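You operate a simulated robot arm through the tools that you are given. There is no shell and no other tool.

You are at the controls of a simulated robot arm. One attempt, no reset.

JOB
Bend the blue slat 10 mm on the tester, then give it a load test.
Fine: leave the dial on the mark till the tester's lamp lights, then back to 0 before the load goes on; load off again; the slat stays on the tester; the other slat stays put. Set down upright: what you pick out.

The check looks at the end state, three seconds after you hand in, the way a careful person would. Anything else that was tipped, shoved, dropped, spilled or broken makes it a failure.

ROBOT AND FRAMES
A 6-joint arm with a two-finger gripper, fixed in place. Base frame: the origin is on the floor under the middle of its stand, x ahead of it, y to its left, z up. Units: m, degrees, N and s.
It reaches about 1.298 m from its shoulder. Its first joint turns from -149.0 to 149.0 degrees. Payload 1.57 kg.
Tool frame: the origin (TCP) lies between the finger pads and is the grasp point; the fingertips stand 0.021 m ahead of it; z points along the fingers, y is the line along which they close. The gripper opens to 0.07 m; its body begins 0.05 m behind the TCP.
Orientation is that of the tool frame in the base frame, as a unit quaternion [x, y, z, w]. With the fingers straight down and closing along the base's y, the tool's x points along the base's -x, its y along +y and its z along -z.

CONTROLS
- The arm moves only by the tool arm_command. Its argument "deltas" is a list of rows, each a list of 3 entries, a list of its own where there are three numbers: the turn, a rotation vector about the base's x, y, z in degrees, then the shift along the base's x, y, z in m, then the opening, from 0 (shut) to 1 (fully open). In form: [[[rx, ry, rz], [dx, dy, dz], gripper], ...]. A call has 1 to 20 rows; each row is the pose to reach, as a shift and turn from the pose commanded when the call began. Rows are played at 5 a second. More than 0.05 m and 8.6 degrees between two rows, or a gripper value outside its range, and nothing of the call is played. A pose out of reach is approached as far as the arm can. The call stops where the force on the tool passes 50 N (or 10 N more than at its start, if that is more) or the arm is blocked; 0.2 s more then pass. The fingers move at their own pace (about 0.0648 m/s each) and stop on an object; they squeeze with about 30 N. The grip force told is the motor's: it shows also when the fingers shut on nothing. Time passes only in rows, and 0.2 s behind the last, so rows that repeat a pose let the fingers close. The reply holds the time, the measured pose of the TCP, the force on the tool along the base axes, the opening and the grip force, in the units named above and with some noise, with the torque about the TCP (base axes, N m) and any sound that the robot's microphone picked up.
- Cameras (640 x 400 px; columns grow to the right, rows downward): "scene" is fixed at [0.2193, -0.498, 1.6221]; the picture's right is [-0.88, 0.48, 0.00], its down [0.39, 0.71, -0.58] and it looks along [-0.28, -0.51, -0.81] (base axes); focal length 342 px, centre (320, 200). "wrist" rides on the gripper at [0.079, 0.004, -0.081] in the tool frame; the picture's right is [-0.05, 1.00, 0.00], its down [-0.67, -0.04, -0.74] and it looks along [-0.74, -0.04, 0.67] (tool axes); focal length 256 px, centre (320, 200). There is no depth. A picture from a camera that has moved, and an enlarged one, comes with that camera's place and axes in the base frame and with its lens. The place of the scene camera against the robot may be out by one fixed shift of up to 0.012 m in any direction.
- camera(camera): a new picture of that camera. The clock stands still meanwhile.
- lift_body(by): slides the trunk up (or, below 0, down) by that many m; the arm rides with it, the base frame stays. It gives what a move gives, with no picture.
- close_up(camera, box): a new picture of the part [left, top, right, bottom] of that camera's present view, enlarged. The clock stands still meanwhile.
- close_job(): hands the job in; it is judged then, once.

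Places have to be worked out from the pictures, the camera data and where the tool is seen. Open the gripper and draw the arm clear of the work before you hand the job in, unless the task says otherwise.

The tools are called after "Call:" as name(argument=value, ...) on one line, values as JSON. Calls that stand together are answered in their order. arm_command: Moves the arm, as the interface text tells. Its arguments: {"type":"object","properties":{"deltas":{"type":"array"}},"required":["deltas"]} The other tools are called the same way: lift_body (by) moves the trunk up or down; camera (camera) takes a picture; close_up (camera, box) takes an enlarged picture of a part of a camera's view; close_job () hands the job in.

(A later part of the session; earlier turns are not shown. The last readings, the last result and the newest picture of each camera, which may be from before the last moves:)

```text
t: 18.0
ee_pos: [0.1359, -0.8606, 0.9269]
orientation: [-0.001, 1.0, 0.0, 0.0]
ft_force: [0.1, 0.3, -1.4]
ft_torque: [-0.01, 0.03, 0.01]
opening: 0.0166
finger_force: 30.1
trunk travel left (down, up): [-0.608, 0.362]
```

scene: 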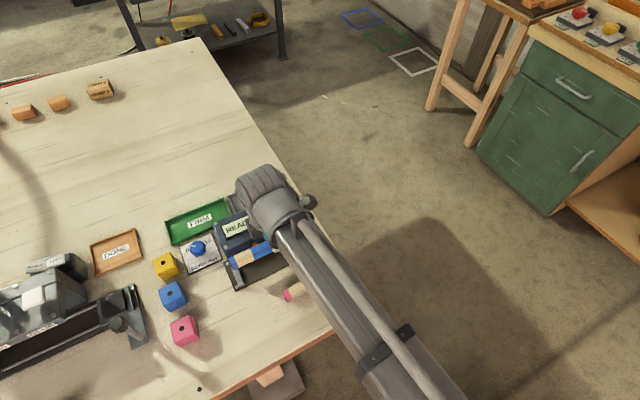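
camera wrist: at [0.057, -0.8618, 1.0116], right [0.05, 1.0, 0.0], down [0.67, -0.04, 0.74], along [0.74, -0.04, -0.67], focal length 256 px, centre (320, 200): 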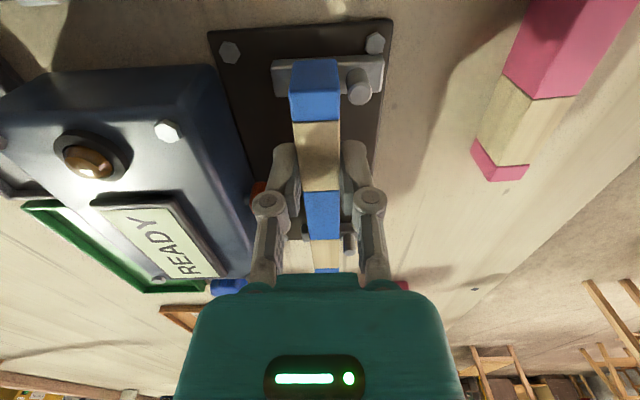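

The lateral force is gone and there is no rail contact yet, so I'll keep lowering in 1 mm steps.

Call:
lift_body(by=-0.001)

Call:
lift_body(by=-0.001)

Call:
close_up(camera="wrist", box=[260, 40, 400, 130])

```text
t: 18.5
ee_pos: [0.1361, -0.8606, 0.9251]
orientation: [-0.002, 1.0, 0.0, 0.0]
ft_force: [-0.3, -0.2, 0.2]
ft_torque: [0.0, 0.0, 0.02]
opening: 0.0164
finger_force: 30.1
trunk travel left (down, up): [-0.607, 0.363]
```

```text
t: 19.0
ee_pos: [0.1364, -0.8615, 0.9252]
orientation: [-0.001, 1.0, 0.0, 0.0]
ft_force: [-0.2, -2.8, 7.8]
ft_torque: [-0.04, -0.16, 0.04]
opening: 0.0166
finger_force: 30.5
trunk travel left (down, up): [-0.606, 0.364]
```

```text
4.44 times, centred on (330, 85) of wrist
camera zoom: at [0.0571, -0.8579, 1.0076], right [0.05, 1.0, 0.0], down [0.67, -0.03, 0.75], along [0.74, -0.04, -0.67], focal length 1138 px, centre (276, 711)
```

zoom: 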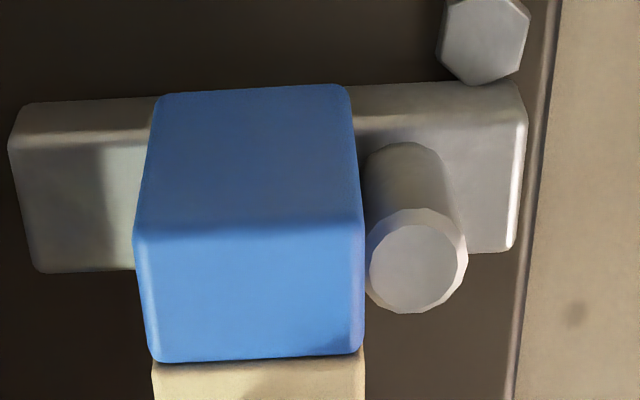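

The slat is seated: +7.8 N upward, and the torque shows the reaction lies between the two rails. I'll open only to about 28 mm so the fingers stay clear of the housing and plunger.

Call:
arm_command(deltas=[[[0, 0, 0], [0, 0, 0], 0.28], [[0, 0, 0], [0, 0, 0], 0.34], [[0, 0, 0], [0, 0, 0], 0.4], [[0, 0, 0], [0, 0, 0], 0.4]])

Call:
camera(camera="wrist")

```text
t: 20.0
ee_pos: [0.137, -0.8612, 0.9249]
orientation: [-0.001, 1.0, -0.001, 0.0]
ft_force: [0.6, 0.0, 1.1]
ft_torque: [0.01, 0.0, 0.01]
opening: 0.028
finger_force: 0.1
trunk travel left (down, up): [-0.606, 0.364]
```

```text
taken
camera wrist: at [0.0571, -0.8581, 1.0071], right [0.05, 1.0, 0.0], down [0.67, -0.03, 0.74], along [0.74, -0.04, -0.67], focal length 256 px, centre (320, 200)
```

wrist: 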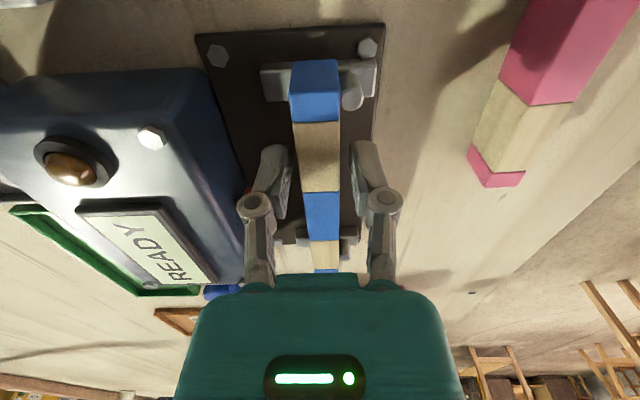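

The fingers are off the slat with no side force. I'll raise straight up 0.10 and inspect the placement.

Call:
lift_body(by=0.1)

Call:
camera(camera="wrist")

Call:
close_up(camera="scene", box=[205, 215, 305, 295])

```text
t: 21.3
ee_pos: [0.1369, -0.8607, 1.0238]
orientation: [-0.003, 1.0, 0.0, -0.001]
ft_force: [-1.2, -0.3, 0.6]
ft_torque: [0.02, 0.01, 0.02]
opening: 0.0276
finger_force: 0.1
trunk travel left (down, up): [-0.706, 0.264]
```

```text
taken
camera wrist: at [0.0572, -0.8581, 1.107], right [0.05, 1.0, 0.0], down [0.67, -0.03, 0.74], along [0.74, -0.04, -0.67], focal length 256 px, centre (320, 200)
```

wrist: 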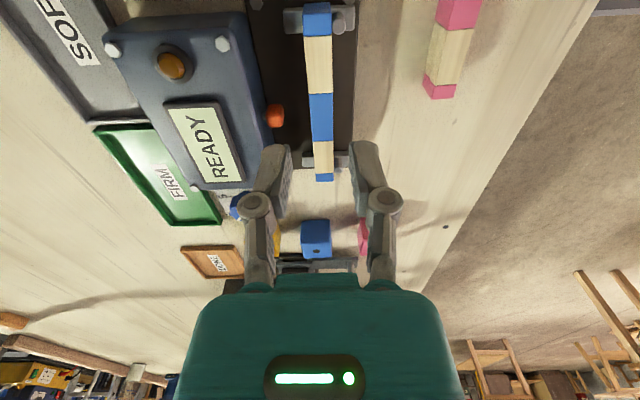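

```text
5.00 times, centred on (255, 255) of scene
camera zoom: at [0.2193, -0.498, 1.6221], right [-0.88, 0.48, 0.0], down [0.39, 0.71, -0.58], along [-0.28, -0.51, -0.81], focal length 1707 px, centre (645, -75)
```

zoom: 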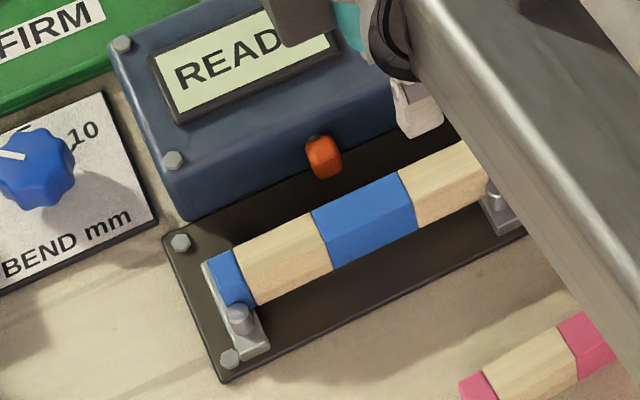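

The slat sits squarely on both rails against both posts, with its blue centre in line with the plunger. Next is the dial near (0.285, -0.96), so I'll shift the tool in y and view it from close range.

Call:
arm_command(deltas=[[[0, 0, 0], [0, -0.04, 0], 0.6], [[0, 0, 0], [0, -0.08, 0], 0.8], [[0, 0, 0], [0.0, -0.1, 0], 1], [[0, 0, 0], [0.0, -0.1, 0], 1]])

Call:
camera(camera="wrist")

Call:
close_up(camera="wrist", box=[250, 130, 400, 230])

```text
t: 22.3
ee_pos: [0.1363, -0.9614, 1.0243]
orientation: [-0.001, 1.0, 0.0, -0.001]
ft_force: [-0.7, -0.9, -0.2]
ft_torque: [-0.01, 0.02, 0.01]
opening: 0.0702
finger_force: 0.0
trunk travel left (down, up): [-0.706, 0.264]
```

```text
taken
camera wrist: at [0.0571, -0.959, 1.107], right [0.05, 1.0, 0.0], down [0.67, -0.03, 0.74], along [0.74, -0.04, -0.67], focal length 256 px, centre (320, 200)
```

wrist: 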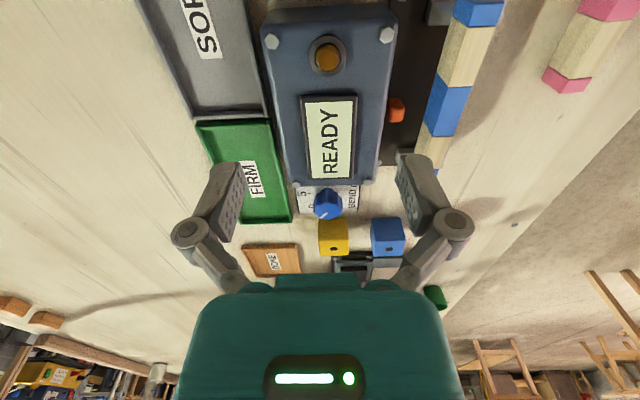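

```text
4.00 times, centred on (325, 180) of wrist
camera zoom: at [0.0571, -0.959, 1.107], right [0.05, 1.0, 0.0], down [0.67, -0.03, 0.74], along [0.74, -0.04, -0.67], focal length 1024 px, centre (300, 280)
```

zoom: 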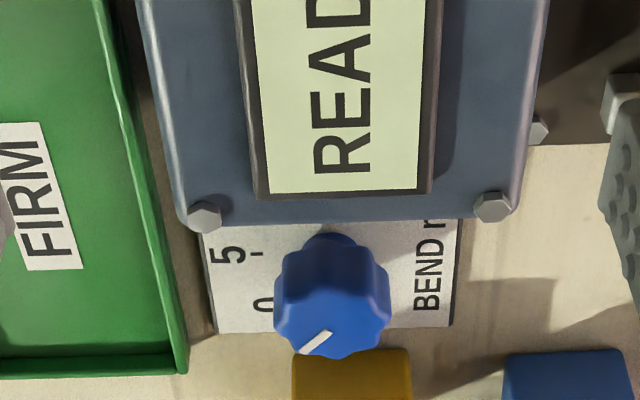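

From the wrist views the knob axis works out near (0.285, -0.9605) with its top at about 0.916. The scene camera reads about 6 mm too far in +x, judging by the posts. "0" is about 45° left of "5" and "10" about 45° right, so the turn is roughly -90° about z. I'll go above the knob with the tool pre-turned +45° so the turn spans +45° to -45°.

Call:
arm_command(deltas=[[[0, 0, 7.5], [0.025, 0, 0], 0.9], [[0, 0, 15], [0.05, 0, 0], 0.8], [[0, 0, 22.5], [0.075, 0, 0], 0.78], [[0, 0, 30], [0.1, 0, 0], 0.78], [[0, 0, 37.5], [0.125, 0, 0], 0.78], [[0, 0, 45], [0.148, 0.0, 0], 0.78], [[0, 0, 45], [0.148, 0.0, 0], 0.78]])

Call:
camera(camera="wrist")

Call:
camera(camera="scene")

```text
t: 23.9
ee_pos: [0.2853, -0.96, 1.024]
orientation: [-0.385, 0.923, 0.0, 0.0]
ft_force: [0.4, 0.4, -0.2]
ft_torque: [-0.05, 0.02, -0.05]
opening: 0.0543
finger_force: 0.0
trunk travel left (down, up): [-0.706, 0.264]
```

```text
taken
camera wrist: at [0.2266, -1.0146, 1.107], right [-0.67, 0.74, 0.0], down [0.49, 0.45, 0.74], along [0.55, 0.5, -0.67], focal length 256 px, centre (320, 200)
```

wrist: 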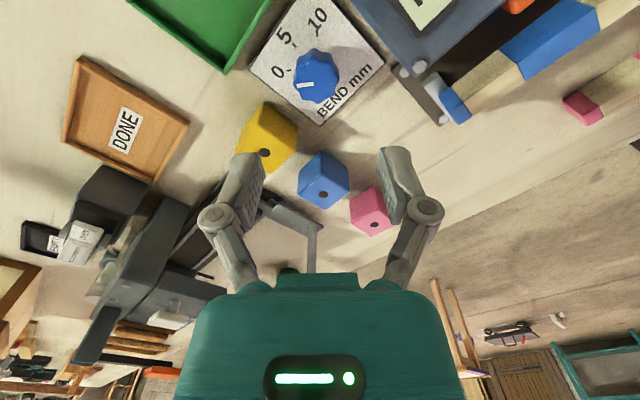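

```text
taken
```

scene: 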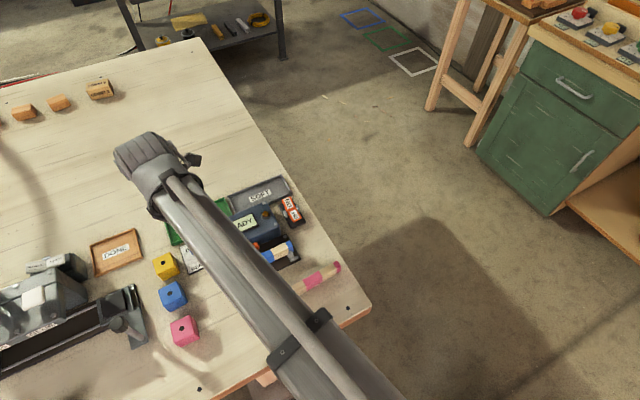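

This view shows the full dial face. I'll enlarge it to measure the pointer and tick angles.

Call:
close_up(camera="wrist", box=[240, 0, 400, 130])

Call:
close_up(camera="wrist", box=[270, 30, 350, 110])

```text
3.08 times, centred on (320, 65) of wrist
camera zoom: at [0.2266, -1.0146, 1.107], right [-0.67, 0.74, 0.0], down [0.49, 0.45, 0.74], along [0.55, 0.5, -0.67], focal length 788 px, centre (320, 615)
```

zoom: 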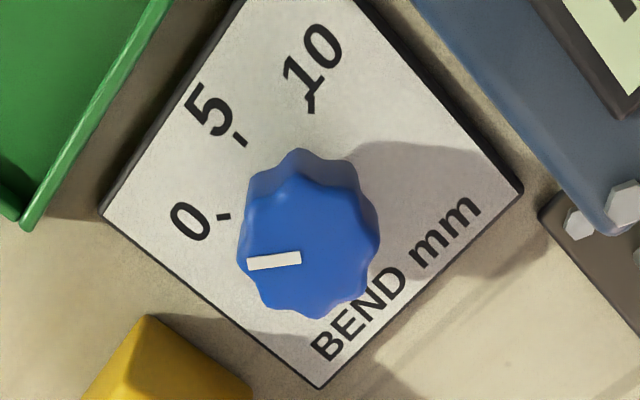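

```text
5.00 times, centred on (310, 70) of wrist
camera zoom: at [0.2266, -1.0146, 1.107], right [-0.67, 0.74, 0.0], down [0.49, 0.45, 0.74], along [0.55, 0.5, -0.67], focal length 1280 px, centre (370, 850)
```

zoom: 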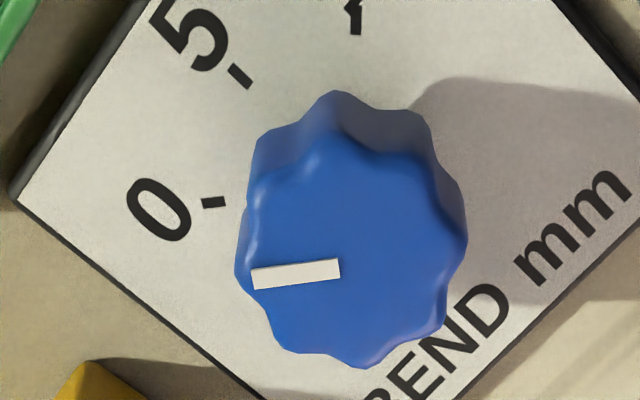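

Triangulating the two wrist views gives the knob axis at (0.2897, -0.9612) with its top at about 0.915, and the ticks sit at roughly ±50° around 5. I'll correct xy and lower to just above the knob to verify centring.

Call:
arm_command(deltas=[[[0, 0, 0], [0.0048, -0.0008, 0], 0.78], [[0, 0, 0], [0.0048, -0.0008, 0], 0.78]])

Call:
lift_body(by=-0.055)

Call:
camera(camera="wrist")

Call:
camera(camera="scene")

```text
t: 24.5
ee_pos: [0.2888, -0.961, 1.0237]
orientation: [-0.384, 0.923, 0.0, 0.0]
ft_force: [0.4, 0.0, 0.1]
ft_torque: [-0.03, 0.0, 0.0]
opening: 0.0547
finger_force: 0.0
trunk travel left (down, up): [-0.706, 0.264]
```

```text
t: 25.5
ee_pos: [0.2893, -0.9604, 0.9694]
orientation: [-0.385, 0.923, 0.0, 0.0]
ft_force: [-0.3, 0.7, 0.0]
ft_torque: [-0.01, -0.01, 0.03]
opening: 0.0547
finger_force: 0.0
trunk travel left (down, up): [-0.651, 0.319]
```

```text
taken
camera wrist: at [0.2303, -1.0153, 1.0521], right [-0.67, 0.74, 0.0], down [0.49, 0.45, 0.74], along [0.55, 0.5, -0.67], focal length 256 px, centre (320, 200)
```

wrist: 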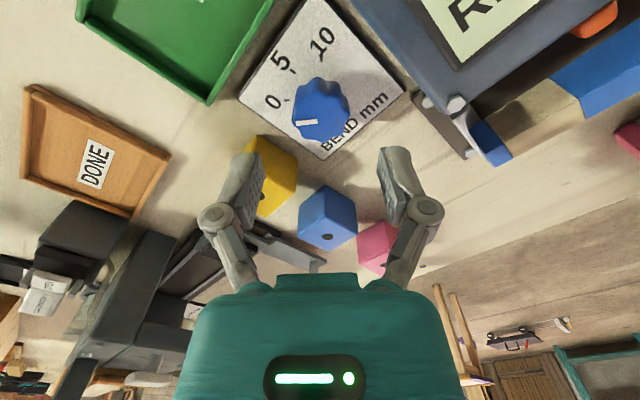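

```text
taken
```

scene: 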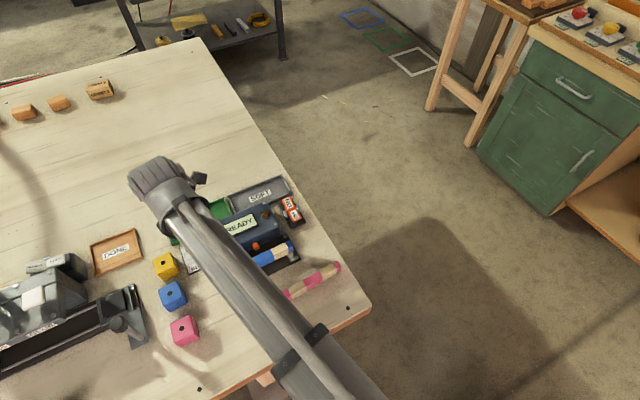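

I'll zoom in to verify the knob centre against where the tool axis should project, about (320, 119).

Call:
close_up(camera="wrist", box=[275, 70, 365, 160])

```text
4.44 times, centred on (320, 115) of wrist
camera zoom: at [0.2303, -1.0153, 1.0521], right [-0.67, 0.74, 0.0], down [0.49, 0.45, 0.74], along [0.55, 0.5, -0.67], focal length 1138 px, centre (320, 578)
```

zoom: 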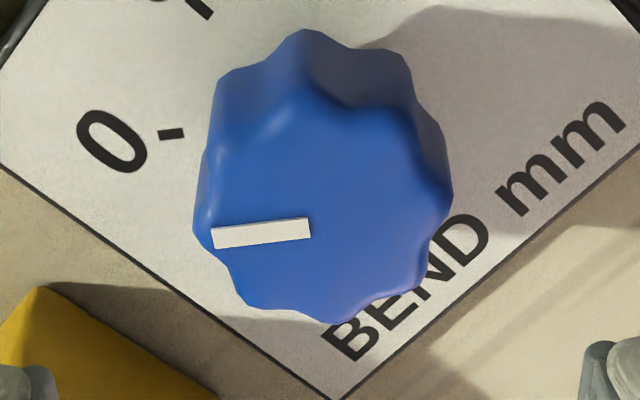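

The knob is centred within about a millimetre of the tool axis and the fingers have clear space around it. I'll lower around the knob.

Call:
lift_body(by=-0.035)

Call:
camera(camera="wrist")

```text
t: 26.3
ee_pos: [0.2892, -0.9603, 0.9336]
orientation: [-0.384, 0.923, 0.0, 0.001]
ft_force: [-0.2, 0.4, 0.1]
ft_torque: [-0.02, 0.02, 0.01]
opening: 0.0546
finger_force: 0.0
trunk travel left (down, up): [-0.616, 0.354]
```

```text
taken
camera wrist: at [0.2303, -1.0153, 1.0171], right [-0.67, 0.74, 0.0], down [0.49, 0.45, 0.74], along [0.55, 0.5, -0.67], focal length 256 px, centre (320, 200)
```

wrist: 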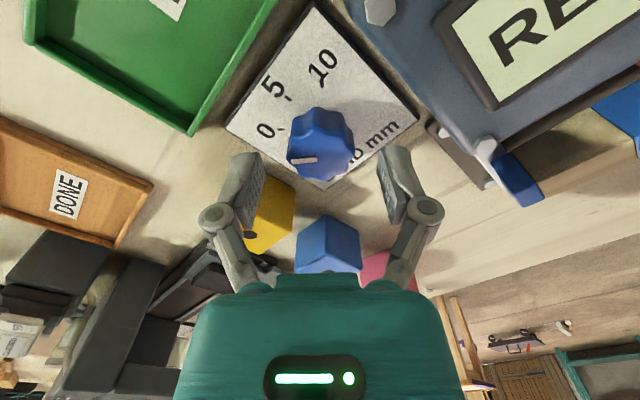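

The knob is still between the fingers with nothing touching. I'll lower the last 18 mm, putting the tips about 8 mm above the dial plate.

Call:
lift_body(by=-0.018)

Call:
camera(camera="wrist")

```text
t: 26.9
ee_pos: [0.2887, -0.9613, 0.9173]
orientation: [-0.384, 0.923, 0.0, 0.0]
ft_force: [-0.4, 0.5, -0.4]
ft_torque: [-0.02, 0.0, -0.03]
opening: 0.0545
finger_force: 0.0
trunk travel left (down, up): [-0.598, 0.372]
```

```text
taken
camera wrist: at [0.2303, -1.0153, 0.9991], right [-0.67, 0.74, 0.0], down [0.49, 0.45, 0.74], along [0.55, 0.5, -0.67], focal length 256 px, centre (320, 200)
```

wrist: 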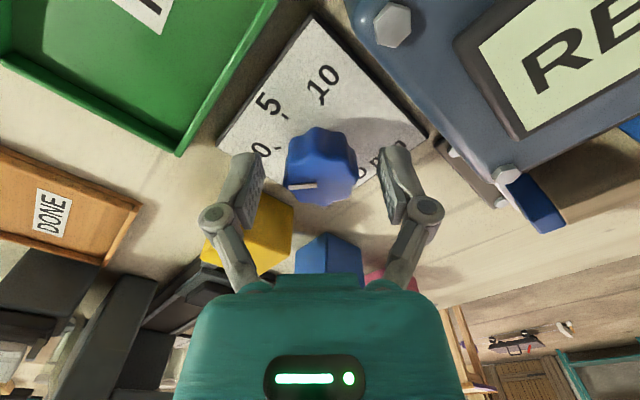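

The knob is centred between the pads, so I'll close gently onto it.

Call:
arm_command(deltas=[[[0, 0, 0], [0, 0, 0], 0.6], [[0, 0, 0], [0, 0, 0], 0.5], [[0, 0, 0], [0, 0, 0], 0.3], [[0, 0, 0], [0, 0, 0], 0.0], [[0, 0, 0], [0, 0, 0], 0.0]])

Call:
camera(camera="wrist")

Call:
close_up(camera="scene", box=[200, 200, 310, 280])

```text
t: 28.1
ee_pos: [0.2897, -0.9604, 0.9162]
orientation: [-0.384, 0.923, 0.0, 0.0]
ft_force: [-0.4, 1.9, -0.4]
ft_torque: [0.1, 0.18, 0.03]
opening: 0.0328
finger_force: 31.8
trunk travel left (down, up): [-0.598, 0.372]
```

```text
taken
camera wrist: at [0.2302, -1.0152, 0.9991], right [-0.67, 0.74, 0.0], down [0.49, 0.45, 0.74], along [0.55, 0.5, -0.67], focal length 256 px, centre (320, 200)
```

wrist: 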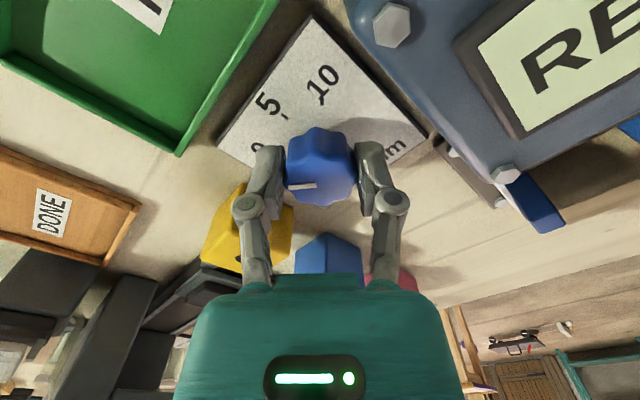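

```text
5.00 times, centred on (255, 240) of scene
camera zoom: at [0.2193, -0.498, 1.6221], right [-0.88, 0.48, 0.0], down [0.39, 0.71, -0.58], along [-0.28, -0.51, -0.81], focal length 1707 px, centre (645, 0)
```

zoom: 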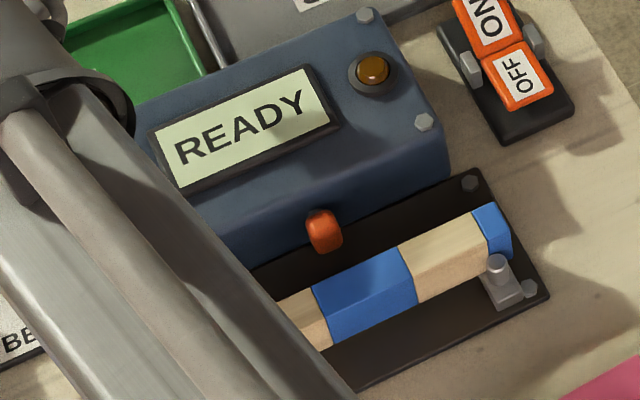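

The knob is gripped at 32.8 mm, and the scene camera has a clear view of the display, lamp and plunger. I'll turn -20° first and check what happens.

Call:
arm_command(deltas=[[[0, 0, -5], [0, 0, 0], 0], [[0, 0, -10], [0, 0, 0], 0], [[0, 0, -15], [0, 0, 0], 0], [[0, 0, -20], [0, 0, 0], 0], [[0, 0, -20], [0, 0, 0], 0]])

Call:
camera(camera="wrist")

Call:
close_up(camera="scene", box=[200, 200, 310, 280])

```text
t: 29.3
ee_pos: [0.2896, -0.9611, 0.9163]
orientation: [-0.217, 0.976, 0.001, -0.001]
ft_force: [-3.0, 12.8, -9.2]
ft_torque: [0.05, 0.05, 0.01]
opening: 0.0325
finger_force: 32.3
trunk travel left (down, up): [-0.598, 0.372]
```

```text
taken
camera wrist: at [0.2153, -0.9916, 0.9991], right [-0.38, 0.93, 0.0], down [0.62, 0.25, 0.75], along [0.69, 0.28, -0.67], focal length 256 px, centre (320, 200)
```

wrist: 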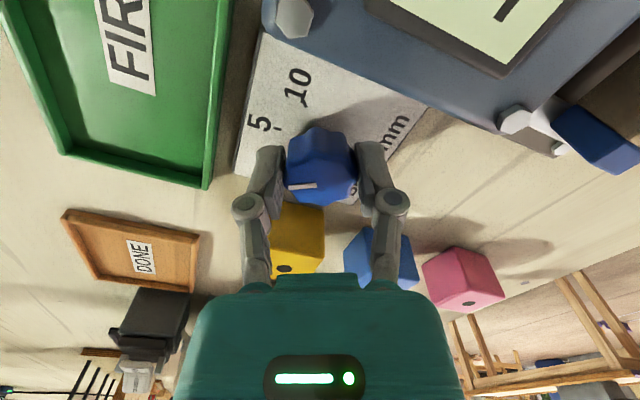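

```text
5.00 times, centred on (255, 240) of scene
camera zoom: at [0.2193, -0.498, 1.6221], right [-0.88, 0.48, 0.0], down [0.39, 0.71, -0.58], along [-0.28, -0.51, -0.81], focal length 1707 px, centre (645, 0)
```

zoom: 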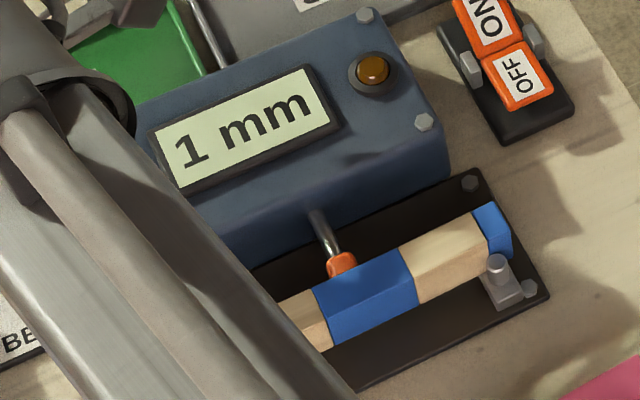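

The display reads "1 mm" and the plunger has reached the slat, so the turn direction is right. I'll continue another -40° with a slight +y ease to reduce the side force, then check.

Call:
arm_command(deltas=[[[0, 0, -5], [0, 0.0004, 0], 0], [[0, 0, -10], [0, 0.0006, 0], 0], [[0, 0, -15], [0, 0.0006, 0], 0], [[0, 0, -20], [0, 0.0006, 0], 0], [[0, 0, -25], [0, 0.0006, 0], 0], [[0, 0, -30], [0, 0.0006, 0], 0], [[0, 0, -30], [0, 0.0006, 0], 0]])

Call:
close_up(camera="scene", box=[200, 200, 310, 280])

Call:
camera(camera="wrist")

```text
t: 30.9
ee_pos: [0.2889, -0.9611, 0.9168]
orientation: [0.042, 0.999, 0.002, -0.001]
ft_force: [-11.6, 17.3, -12.5]
ft_torque: [0.17, -0.18, 0.01]
opening: 0.0328
finger_force: 32.4
trunk travel left (down, up): [-0.598, 0.372]
```

```text
5.00 times, centred on (255, 240) of scene
camera zoom: at [0.2193, -0.498, 1.6221], right [-0.88, 0.48, 0.0], down [0.39, 0.71, -0.58], along [-0.28, -0.51, -0.81], focal length 1707 px, centre (645, 0)
```

zoom: 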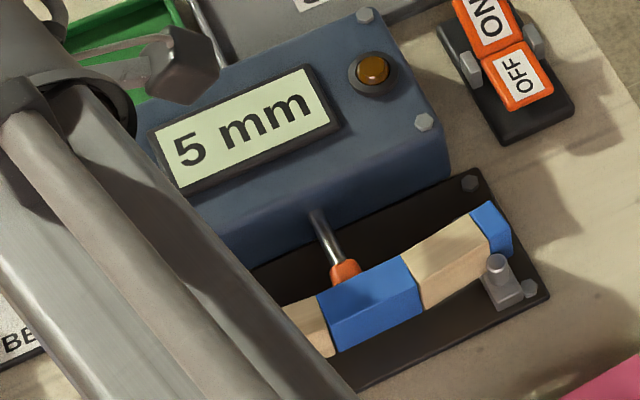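

```text
taken
camera wrist: at [0.2102, -0.9502, 0.9993], right [0.14, 0.99, 0.0], down [0.66, -0.09, 0.74], along [0.74, -0.1, -0.67], focal length 256 px, centre (320, 200)
```

wrist: 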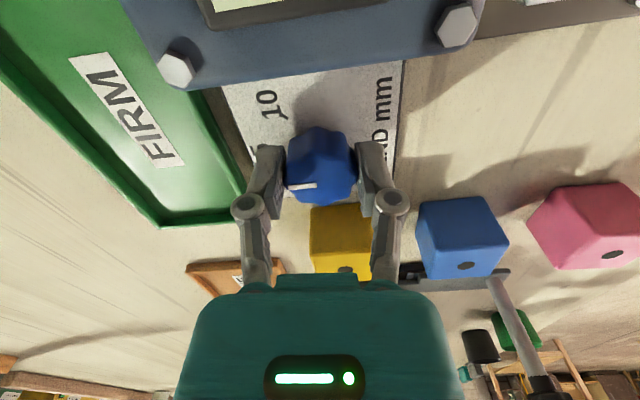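

At -50° it reads 5 mm, which confirms about 10° per mm with the 10 mark near -100°. I'll turn another -30° and shift slightly toward -x/+y to relieve the side force.

Call:
arm_command(deltas=[[[0, 0, 0], [-0.0005, 0.0007, 0], 0], [[0, 0, 0], [-0.001, 0.0014, 0], 0]])

Call:
arm_command(deltas=[[[0, 0, -5], [0, 0, 0], 0], [[0, 0, -10], [0, 0, 0], 0], [[0, 0, -15], [0, 0, 0], 0], [[0, 0, -20], [0, 0, 0], 0], [[0, 0, -25], [0, 0, 0], 0], [[0, 0, -30], [0, 0, 0], 0], [[0, 0, -30], [0, 0, 0], 0]])

Call:
close_up(camera="scene", box=[200, 200, 310, 280])

Call:
camera(camera="wrist")

```text
t: 31.5
ee_pos: [0.2895, -0.9597, 0.9163]
orientation: [0.042, 0.999, 0.0, 0.0]
ft_force: [-4.1, 5.5, -3.7]
ft_torque: [0.25, 0.91, -0.02]
opening: 0.0329
finger_force: 32.7
trunk travel left (down, up): [-0.598, 0.372]
```

```text
t: 33.1
ee_pos: [0.2892, -0.9593, 0.9158]
orientation: [0.3, 0.954, 0.0, 0.001]
ft_force: [6.4, -6.2, 7.1]
ft_torque: [-0.04, -0.26, 0.02]
opening: 0.0327
finger_force: 31.8
trunk travel left (down, up): [-0.598, 0.372]
```

```text
5.00 times, centred on (255, 240) of scene
camera zoom: at [0.2193, -0.498, 1.6221], right [-0.88, 0.48, 0.0], down [0.39, 0.71, -0.58], along [-0.28, -0.51, -0.81], focal length 1707 px, centre (645, 0)
```

zoom: 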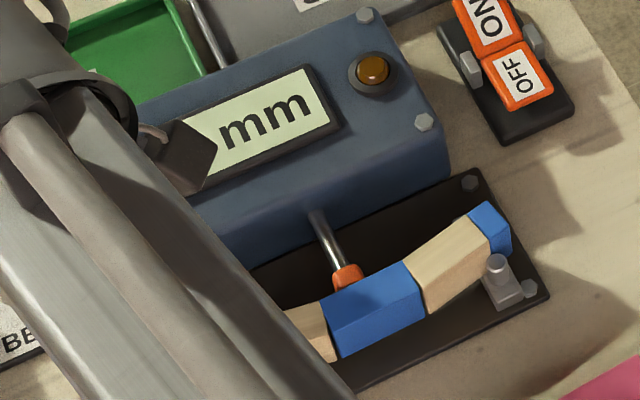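

```text
taken
camera wrist: at [0.2262, -0.9116, 0.9991], right [0.61, 0.79, 0.0], down [0.53, -0.41, 0.75], along [0.59, -0.46, -0.67], focal length 256 px, centre (320, 200)
```

wrist: 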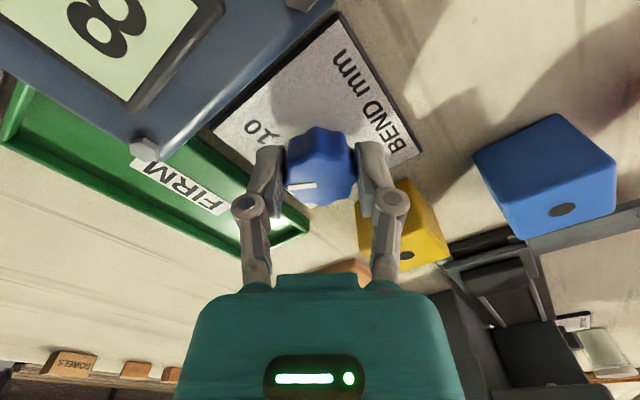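

The wrist view shows "8" on the display at -80°. I'll turn another -15° and check again.

Call:
arm_command(deltas=[[[0, 0, -5], [0, 0, 0], 0], [[0, 0, -10], [0, 0, 0], 0], [[0, 0, -15], [0, 0, 0], 0], [[0, 0, -15], [0, 0, 0], 0]])

Call:
close_up(camera="scene", box=[200, 200, 310, 280])

Call:
camera(camera="wrist")

Call:
close_up(camera="wrist", box=[230, 80, 390, 230])

```text
t: 34.1
ee_pos: [0.2891, -0.9583, 0.9169]
orientation: [0.421, 0.907, 0.0, 0.0]
ft_force: [7.1, -4.9, 6.7]
ft_torque: [-0.01, -0.42, 0.03]
opening: 0.0327
finger_force: 32.3
trunk travel left (down, up): [-0.598, 0.372]
```

```text
5.00 times, centred on (255, 240) of scene
camera zoom: at [0.2193, -0.498, 1.6221], right [-0.88, 0.48, 0.0], down [0.39, 0.71, -0.58], along [-0.28, -0.51, -0.81], focal length 1707 px, centre (645, 0)
```

zoom: 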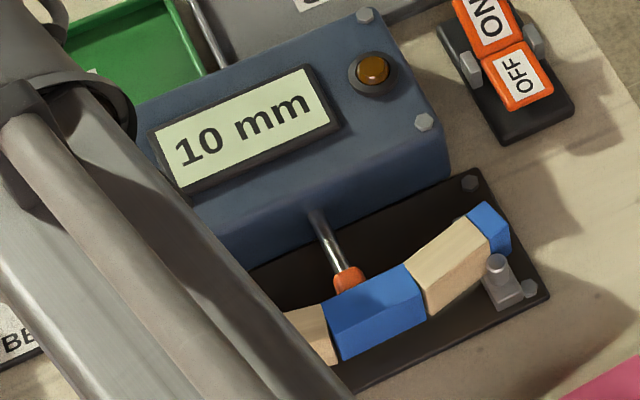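

```text
taken
camera wrist: at [0.2413, -0.8968, 0.9992], right [0.8, 0.6, 0.0], down [0.4, -0.53, 0.74], along [0.45, -0.59, -0.67], focal length 256 px, centre (320, 200)
```

wrist: 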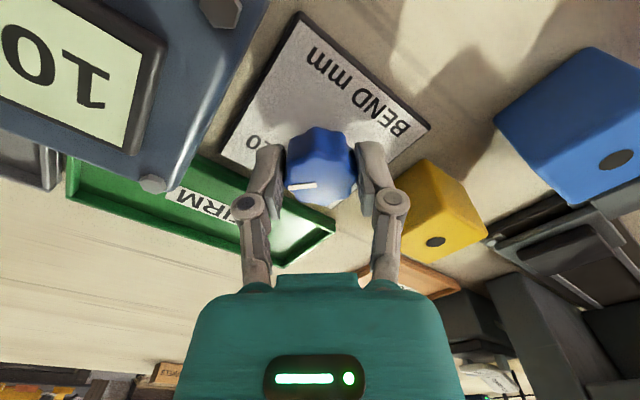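

```text
2.67 times, centred on (310, 155) of wrist
camera zoom: at [0.2413, -0.8968, 0.9992], right [0.8, 0.6, 0.0], down [0.4, -0.53, 0.74], along [0.45, -0.59, -0.67], focal length 683 px, centre (347, 320)
```

zoom: 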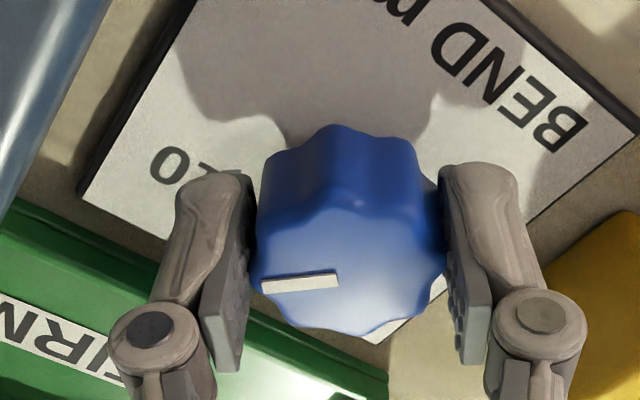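

The display now reads "10 mm", but the pointer projects to about 45° versus the 10 tick at about 49–50°. I'll turn another -4.5° to set it squarely on the mark.

Call:
arm_command(deltas=[[[0, 0, -2], [0, 0, 0], 0], [[0, 0, -4.5], [0, 0, 0], 0], [[0, 0, -4.5], [0, 0, 0], 0]])

Call:
close_up(camera="scene", box=[200, 200, 310, 280])

Call:
close_up(camera="wrist", box=[230, 80, 390, 230])

```text
t: 34.9
ee_pos: [0.2889, -0.9586, 0.9157]
orientation: [0.457, 0.889, 0.0, 0.001]
ft_force: [8.5, -4.6, 7.7]
ft_torque: [0.01, -0.11, -0.01]
opening: 0.0328
finger_force: 32.3
trunk travel left (down, up): [-0.598, 0.372]
```

```text
5.00 times, centred on (255, 240) of scene
camera zoom: at [0.2193, -0.498, 1.6221], right [-0.88, 0.48, 0.0], down [0.39, 0.71, -0.58], along [-0.28, -0.51, -0.81], focal length 1707 px, centre (645, 0)
```

zoom: 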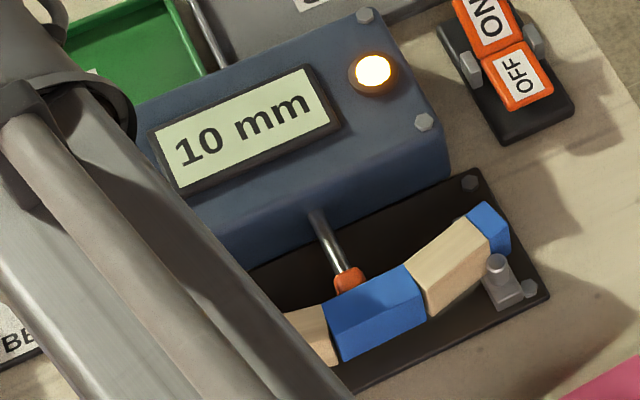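

```text
2.67 times, centred on (310, 155) of wrist
camera zoom: at [0.2464, -0.8932, 0.9992], right [0.84, 0.54, 0.0], down [0.36, -0.56, 0.74], along [0.4, -0.63, -0.67], focal length 683 px, centre (347, 320)
```

zoom: 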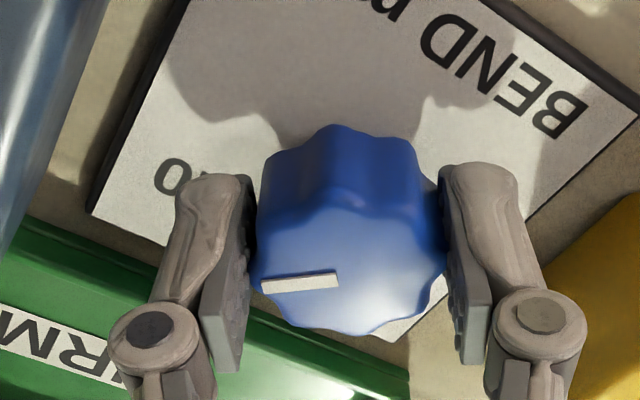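

The lamp is now lit at 10 mm. I'll hold one moment to confirm it stays lit, then check.

Call:
arm_command(deltas=[[[0, 0, 0], [0.0003, -0.0003, 0], 0], [[0, 0, 0], [0.0005, -0.0004, 0], 0], [[0, 0, 0], [0.0005, -0.0004, 0], 0]])

Call:
close_up(camera="scene", box=[200, 200, 310, 280])

```text
t: 35.7
ee_pos: [0.2875, -0.9599, 0.9159]
orientation: [0.456, 0.89, 0.0, 0.0]
ft_force: [6.8, -1.9, 5.2]
ft_torque: [-0.29, -0.33, -0.04]
opening: 0.0328
finger_force: 31.4
trunk travel left (down, up): [-0.598, 0.372]
```

```text
5.00 times, centred on (255, 240) of scene
camera zoom: at [0.2193, -0.498, 1.6221], right [-0.88, 0.48, 0.0], down [0.39, 0.71, -0.58], along [-0.28, -0.51, -0.81], focal length 1707 px, centre (645, 0)
```

zoom: 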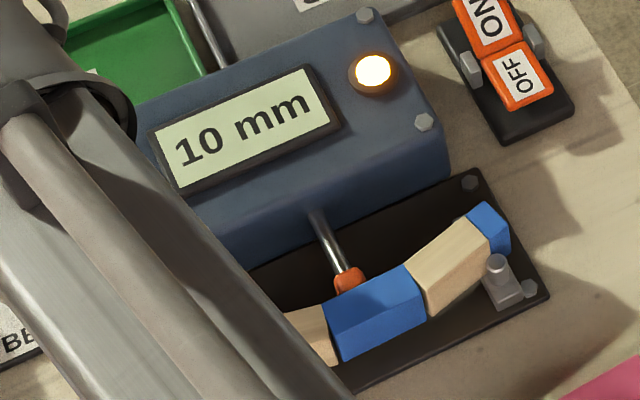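

The lamp is steady at 10 mm, so I'll turn the dial back toward 0, first +60°.

Call:
arm_command(deltas=[[[0, 0, 5], [0, 0, 0], 0], [[0, 0, 10], [0, 0, 0], 0], [[0, 0, 15], [0, 0, 0], 0], [[0, 0, 20], [0, 0, 0], 0], [[0, 0, 25], [0, 0, 0], 0], [[0, 0, 30], [0, 0, 0], 0], [[0, 0, 35], [0, 0, 0], 0], [[0, 0, 40], [0, 0, 0], 0], [[0, 0, 45], [0, 0, 0], 0], [[0, 0, 50], [0, 0, 0], 0], [[0, 0, 55], [0, 0, 0], 0], [[0, 0, 60], [0, 0, 0], 0], [[0, 0, 60], [0, 0, 0], 0]])

Call:
close_up(camera="scene", box=[200, 200, 310, 280])

Call:
camera(camera="wrist")

```text
t: 38.5
ee_pos: [0.2891, -0.9597, 0.917]
orientation: [-0.05, 0.999, 0.0, 0.001]
ft_force: [6.0, -13.1, 12.6]
ft_torque: [-0.32, -0.6, -0.05]
opening: 0.0328
finger_force: 31.6
trunk travel left (down, up): [-0.598, 0.372]
```

```text
5.00 times, centred on (255, 240) of scene
camera zoom: at [0.2193, -0.498, 1.6221], right [-0.88, 0.48, 0.0], down [0.39, 0.71, -0.58], along [-0.28, -0.51, -0.81], focal length 1707 px, centre (645, 0)
```

zoom: 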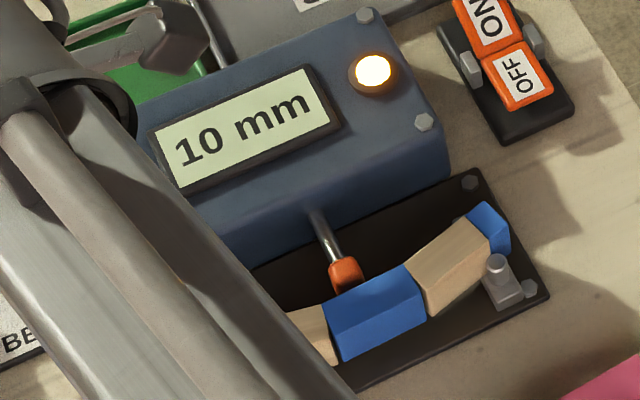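

```text
taken
camera wrist: at [0.2094, -0.9649, 0.9992], right [-0.05, 1.0, 0.0], down [0.67, 0.03, 0.74], along [0.74, 0.03, -0.67], focal length 256 px, centre (320, 200)
```

wrist: 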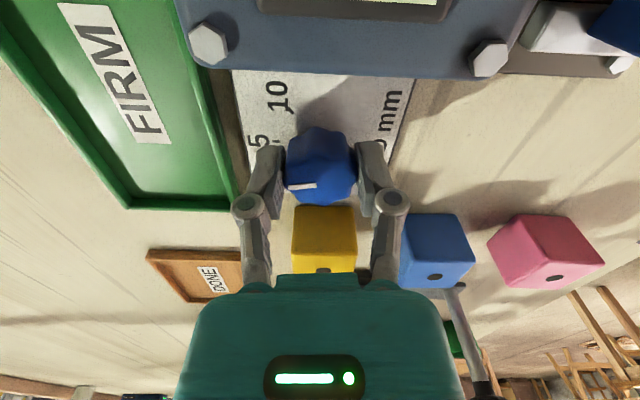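

The plunger is retracting, the slat keeps its set, and the display holds 10 mm. I'll ease the side force and turn the remaining +39.5° back to 0.

Call:
arm_command(deltas=[[[0, 0, 5], [0.0003, -0.0006, 0], 0], [[0, 0, 10], [0.0005, -0.001, 0], 0], [[0, 0, 15], [0.0005, -0.001, 0], 0], [[0, 0, 20], [0.0005, -0.001, 0], 0], [[0, 0, 25], [0.0005, -0.001, 0], 0], [[0, 0, 30], [0.0005, -0.001, 0], 0], [[0, 0, 35], [0.0005, -0.001, 0], 0], [[0, 0, 38], [0.0005, -0.001, 0], 0], [[0, 0, 39.5], [0.0005, -0.001, 0], 0], [[0, 0, 39.5], [0.0005, -0.001, 0], 0]])

Call:
close_up(camera="scene", box=[200, 200, 310, 280])

Call:
close_up(camera="wrist", box=[230, 80, 390, 230])

```text
t: 40.7
ee_pos: [0.2898, -0.9607, 0.9153]
orientation: [-0.384, 0.923, 0.0, 0.0]
ft_force: [2.3, -16.8, 12.9]
ft_torque: [-0.12, -0.45, -0.02]
opening: 0.0325
finger_force: 32.1
trunk travel left (down, up): [-0.598, 0.372]
```

```text
5.00 times, centred on (255, 240) of scene
camera zoom: at [0.2193, -0.498, 1.6221], right [-0.88, 0.48, 0.0], down [0.39, 0.71, -0.58], along [-0.28, -0.51, -0.81], focal length 1707 px, centre (645, 0)
```

zoom: 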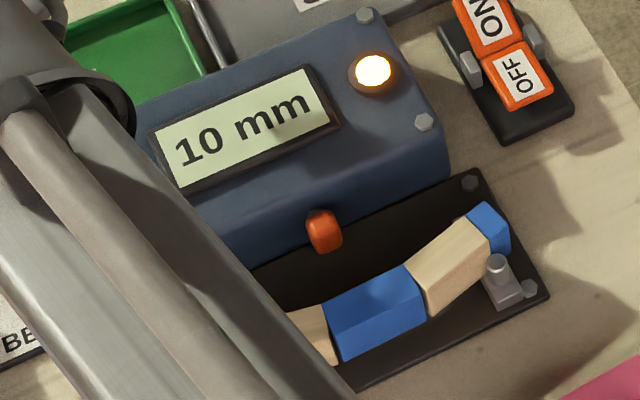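

```text
2.67 times, centred on (310, 155) of wrist
camera zoom: at [0.2302, -1.0151, 0.9992], right [-0.67, 0.74, 0.0], down [0.49, 0.45, 0.74], along [0.55, 0.5, -0.67], focal length 683 px, centre (347, 320)
```

zoom: 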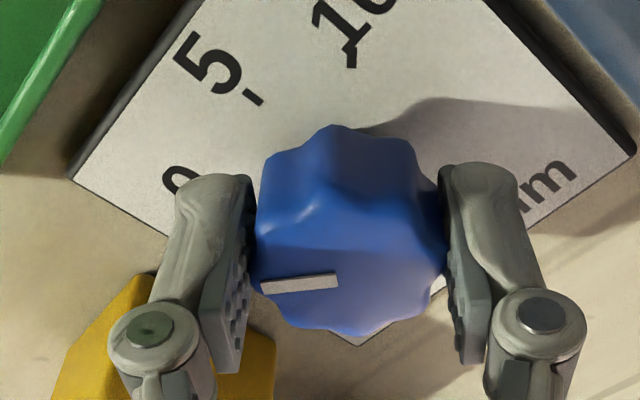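

The plunger is fully home and the pointer projects to about 50° left, on the 0 tick. Before releasing I'll relieve the side load a little, then open.

Call:
arm_command(deltas=[[[0, 0, 0], [0, -0.0006, 0], 0], [[0, 0, 0], [0, -0.0012, 0], 0], [[0, 0, 0], [0, -0.0012, 0], 0]])

```text
t: 41.5
ee_pos: [0.2892, -0.9598, 0.9171]
orientation: [-0.384, 0.923, 0.002, 0.0]
ft_force: [4.0, -4.8, 5.4]
ft_torque: [-0.63, 0.57, 0.0]
opening: 0.0326
finger_force: 32.0
trunk travel left (down, up): [-0.598, 0.372]
```

The side load is down to about 5 N. I'll open to about 55 mm, the same clearance used on approach.

Call:
arm_command(deltas=[[[0, 0, 0], [0, 0, 0], 0.5], [[0, 0, 0], [0, 0, 0], 0.6], [[0, 0, 0], [0, 0, 0], 0.7], [[0, 0, 0], [0, 0, 0], 0.76], [[0, 0, 0], [0, 0, 0], 0.76]])

Call:
camera(camera="wrist")

Call:
close_up(camera="wrist", box=[230, 80, 390, 230])

```text
t: 42.7
ee_pos: [0.2898, -0.9614, 0.9165]
orientation: [-0.385, 0.923, 0.0, 0.0]
ft_force: [0.1, 0.0, 0.5]
ft_torque: [0.0, -0.02, -0.03]
opening: 0.0532
finger_force: 0.1
trunk travel left (down, up): [-0.598, 0.372]
```

```text
taken
camera wrist: at [0.2302, -1.016, 0.999], right [-0.67, 0.74, 0.0], down [0.49, 0.45, 0.74], along [0.55, 0.5, -0.67], focal length 256 px, centre (320, 200)
```

wrist: 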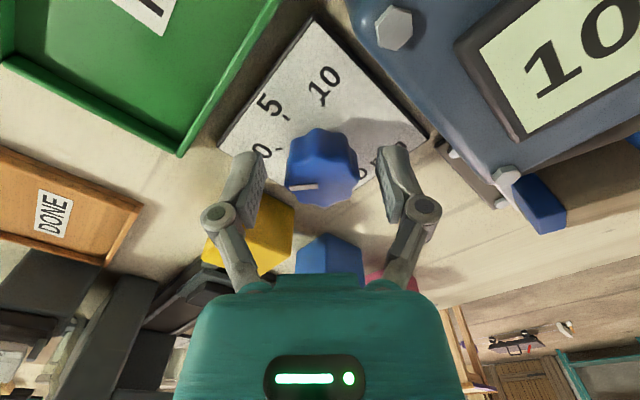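

```text
2.67 times, centred on (310, 155) of wrist
camera zoom: at [0.2302, -1.016, 0.999], right [-0.67, 0.74, 0.0], down [0.49, 0.45, 0.74], along [0.55, 0.5, -0.67], focal length 683 px, centre (347, 320)
```

zoom: 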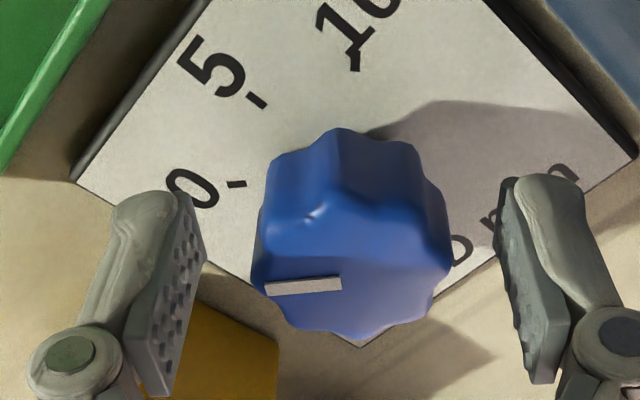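

The knob is released and its pointer stayed on 0. I'll raise straight up clear of everything and inspect the dial.

Call:
lift_body(by=0.108)

Call:
close_up(camera="wrist", box=[240, 0, 400, 130])

Call:
close_up(camera="scene", box=[200, 180, 330, 290])

```text
t: 44.1
ee_pos: [0.2891, -0.9612, 1.0244]
orientation: [-0.384, 0.923, 0.001, 0.0]
ft_force: [0.3, 0.5, -0.2]
ft_torque: [-0.04, -0.01, 0.0]
opening: 0.0529
finger_force: 0.1
trunk travel left (down, up): [-0.706, 0.264]
```

```text
3.08 times, centred on (320, 65) of wrist
camera zoom: at [0.2303, -1.0161, 1.107], right [-0.67, 0.74, 0.0], down [0.49, 0.45, 0.74], along [0.55, 0.5, -0.67], focal length 788 px, centre (320, 615)
```

zoom: 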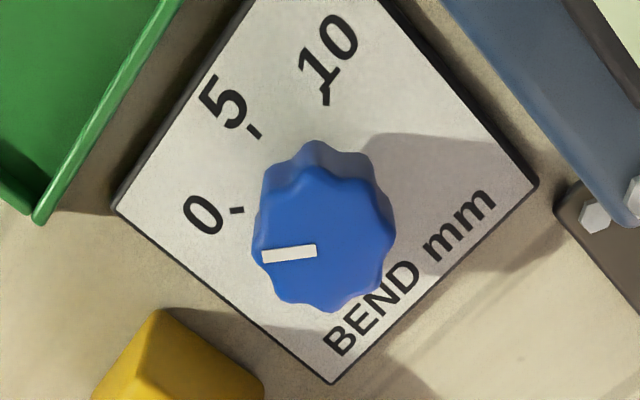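

```text
3.64 times, centred on (265, 235) of scene
camera zoom: at [0.2193, -0.498, 1.6221], right [-0.88, 0.48, 0.0], down [0.39, 0.71, -0.58], along [-0.28, -0.51, -0.81], focal length 1242 px, centre (520, 73)
```

zoom: 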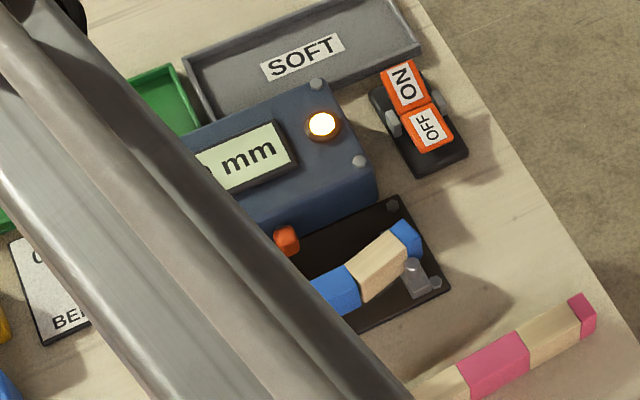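

The pointer is back on 0, with the plunger home and the lamp still lit. Triangulation puts the ON paddle centre at about (0.046, -0.969, 0.920) raised, and OFF at about (0.049, -0.936, 0.910). I'll move above the ON paddle with the fingers closed and yaw back at 0.

Call:
arm_command(deltas=[[[0, 0, -5.6], [-0.03, -0.001, 0], 0.6], [[0, 0, -11.2], [-0.06, -0.003, 0], 0.4], [[0, 0, -16.8], [-0.09, -0.004, 0], 0.2], [[0, 0, -22.4], [-0.12, -0.005, 0], 0], [[0, 0, -28], [-0.15, -0.007, 0], 0], [[0, 0, -33.6], [-0.18, -0.008, 0], 0], [[0, 0, -39.2], [-0.21, -0.009, 0], 0], [[0, 0, -45], [-0.243, -0.011, 0], 0], [[0, 0, -45], [-0.243, -0.011, 0], 0]])

Call:
camera(camera="wrist")

Call:
camera(camera="scene")

```text
t: 46.1
ee_pos: [0.0444, -0.9723, 1.0241]
orientation: [-0.001, 1.0, 0.0, 0.0]
ft_force: [0.7, -0.1, 0.3]
ft_torque: [0.01, -0.01, -0.03]
opening: 0.0
finger_force: 28.9
trunk travel left (down, up): [-0.706, 0.264]
```

```text
taken
camera wrist: at [-0.0353, -0.9697, 1.107], right [0.05, 1.0, 0.0], down [0.67, -0.03, 0.74], along [0.74, -0.04, -0.67], focal length 256 px, centre (320, 200)
```

wrist: 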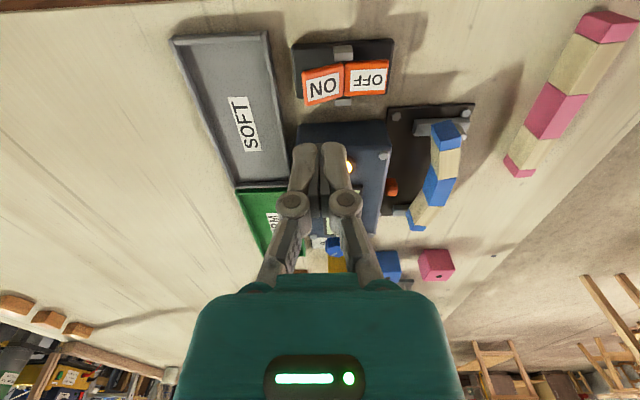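

```text
taken
```

scene: 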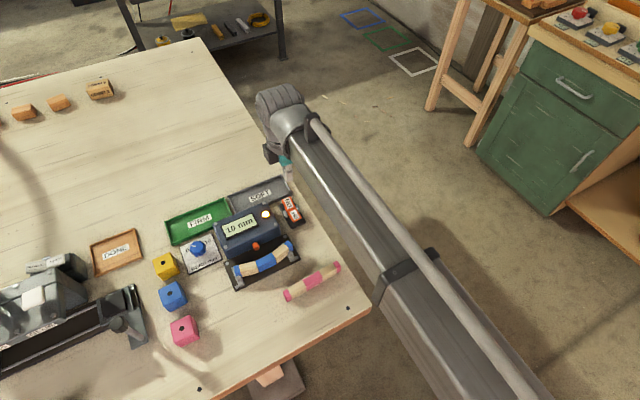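

I'll zoom in on the rocker to refine its position.

Call:
close_up(camera="wrist", box=[280, 30, 410, 120])

Call:
close_up(camera="scene", box=[205, 185, 325, 290])

```text
4.44 times, centred on (345, 75) of wrist
camera zoom: at [-0.0353, -0.9697, 1.107], right [0.05, 1.0, 0.0], down [0.67, -0.03, 0.74], along [0.74, -0.04, -0.67], focal length 1138 px, centre (209, 756)
```

zoom: 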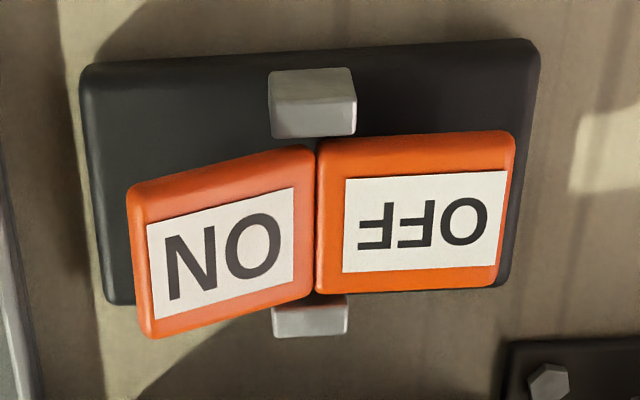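

```text
3.81 times, centred on (265, 238) of scene
camera zoom: at [0.2193, -0.498, 1.6221], right [-0.88, 0.48, 0.0], down [0.39, 0.71, -0.58], along [-0.28, -0.51, -0.81], focal length 1301 px, centre (530, 57)
```

zoom: 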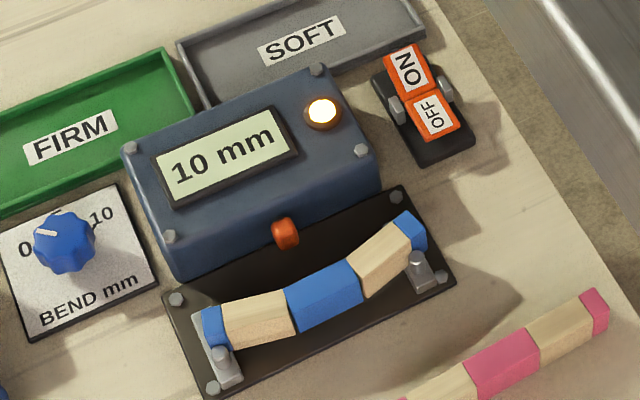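

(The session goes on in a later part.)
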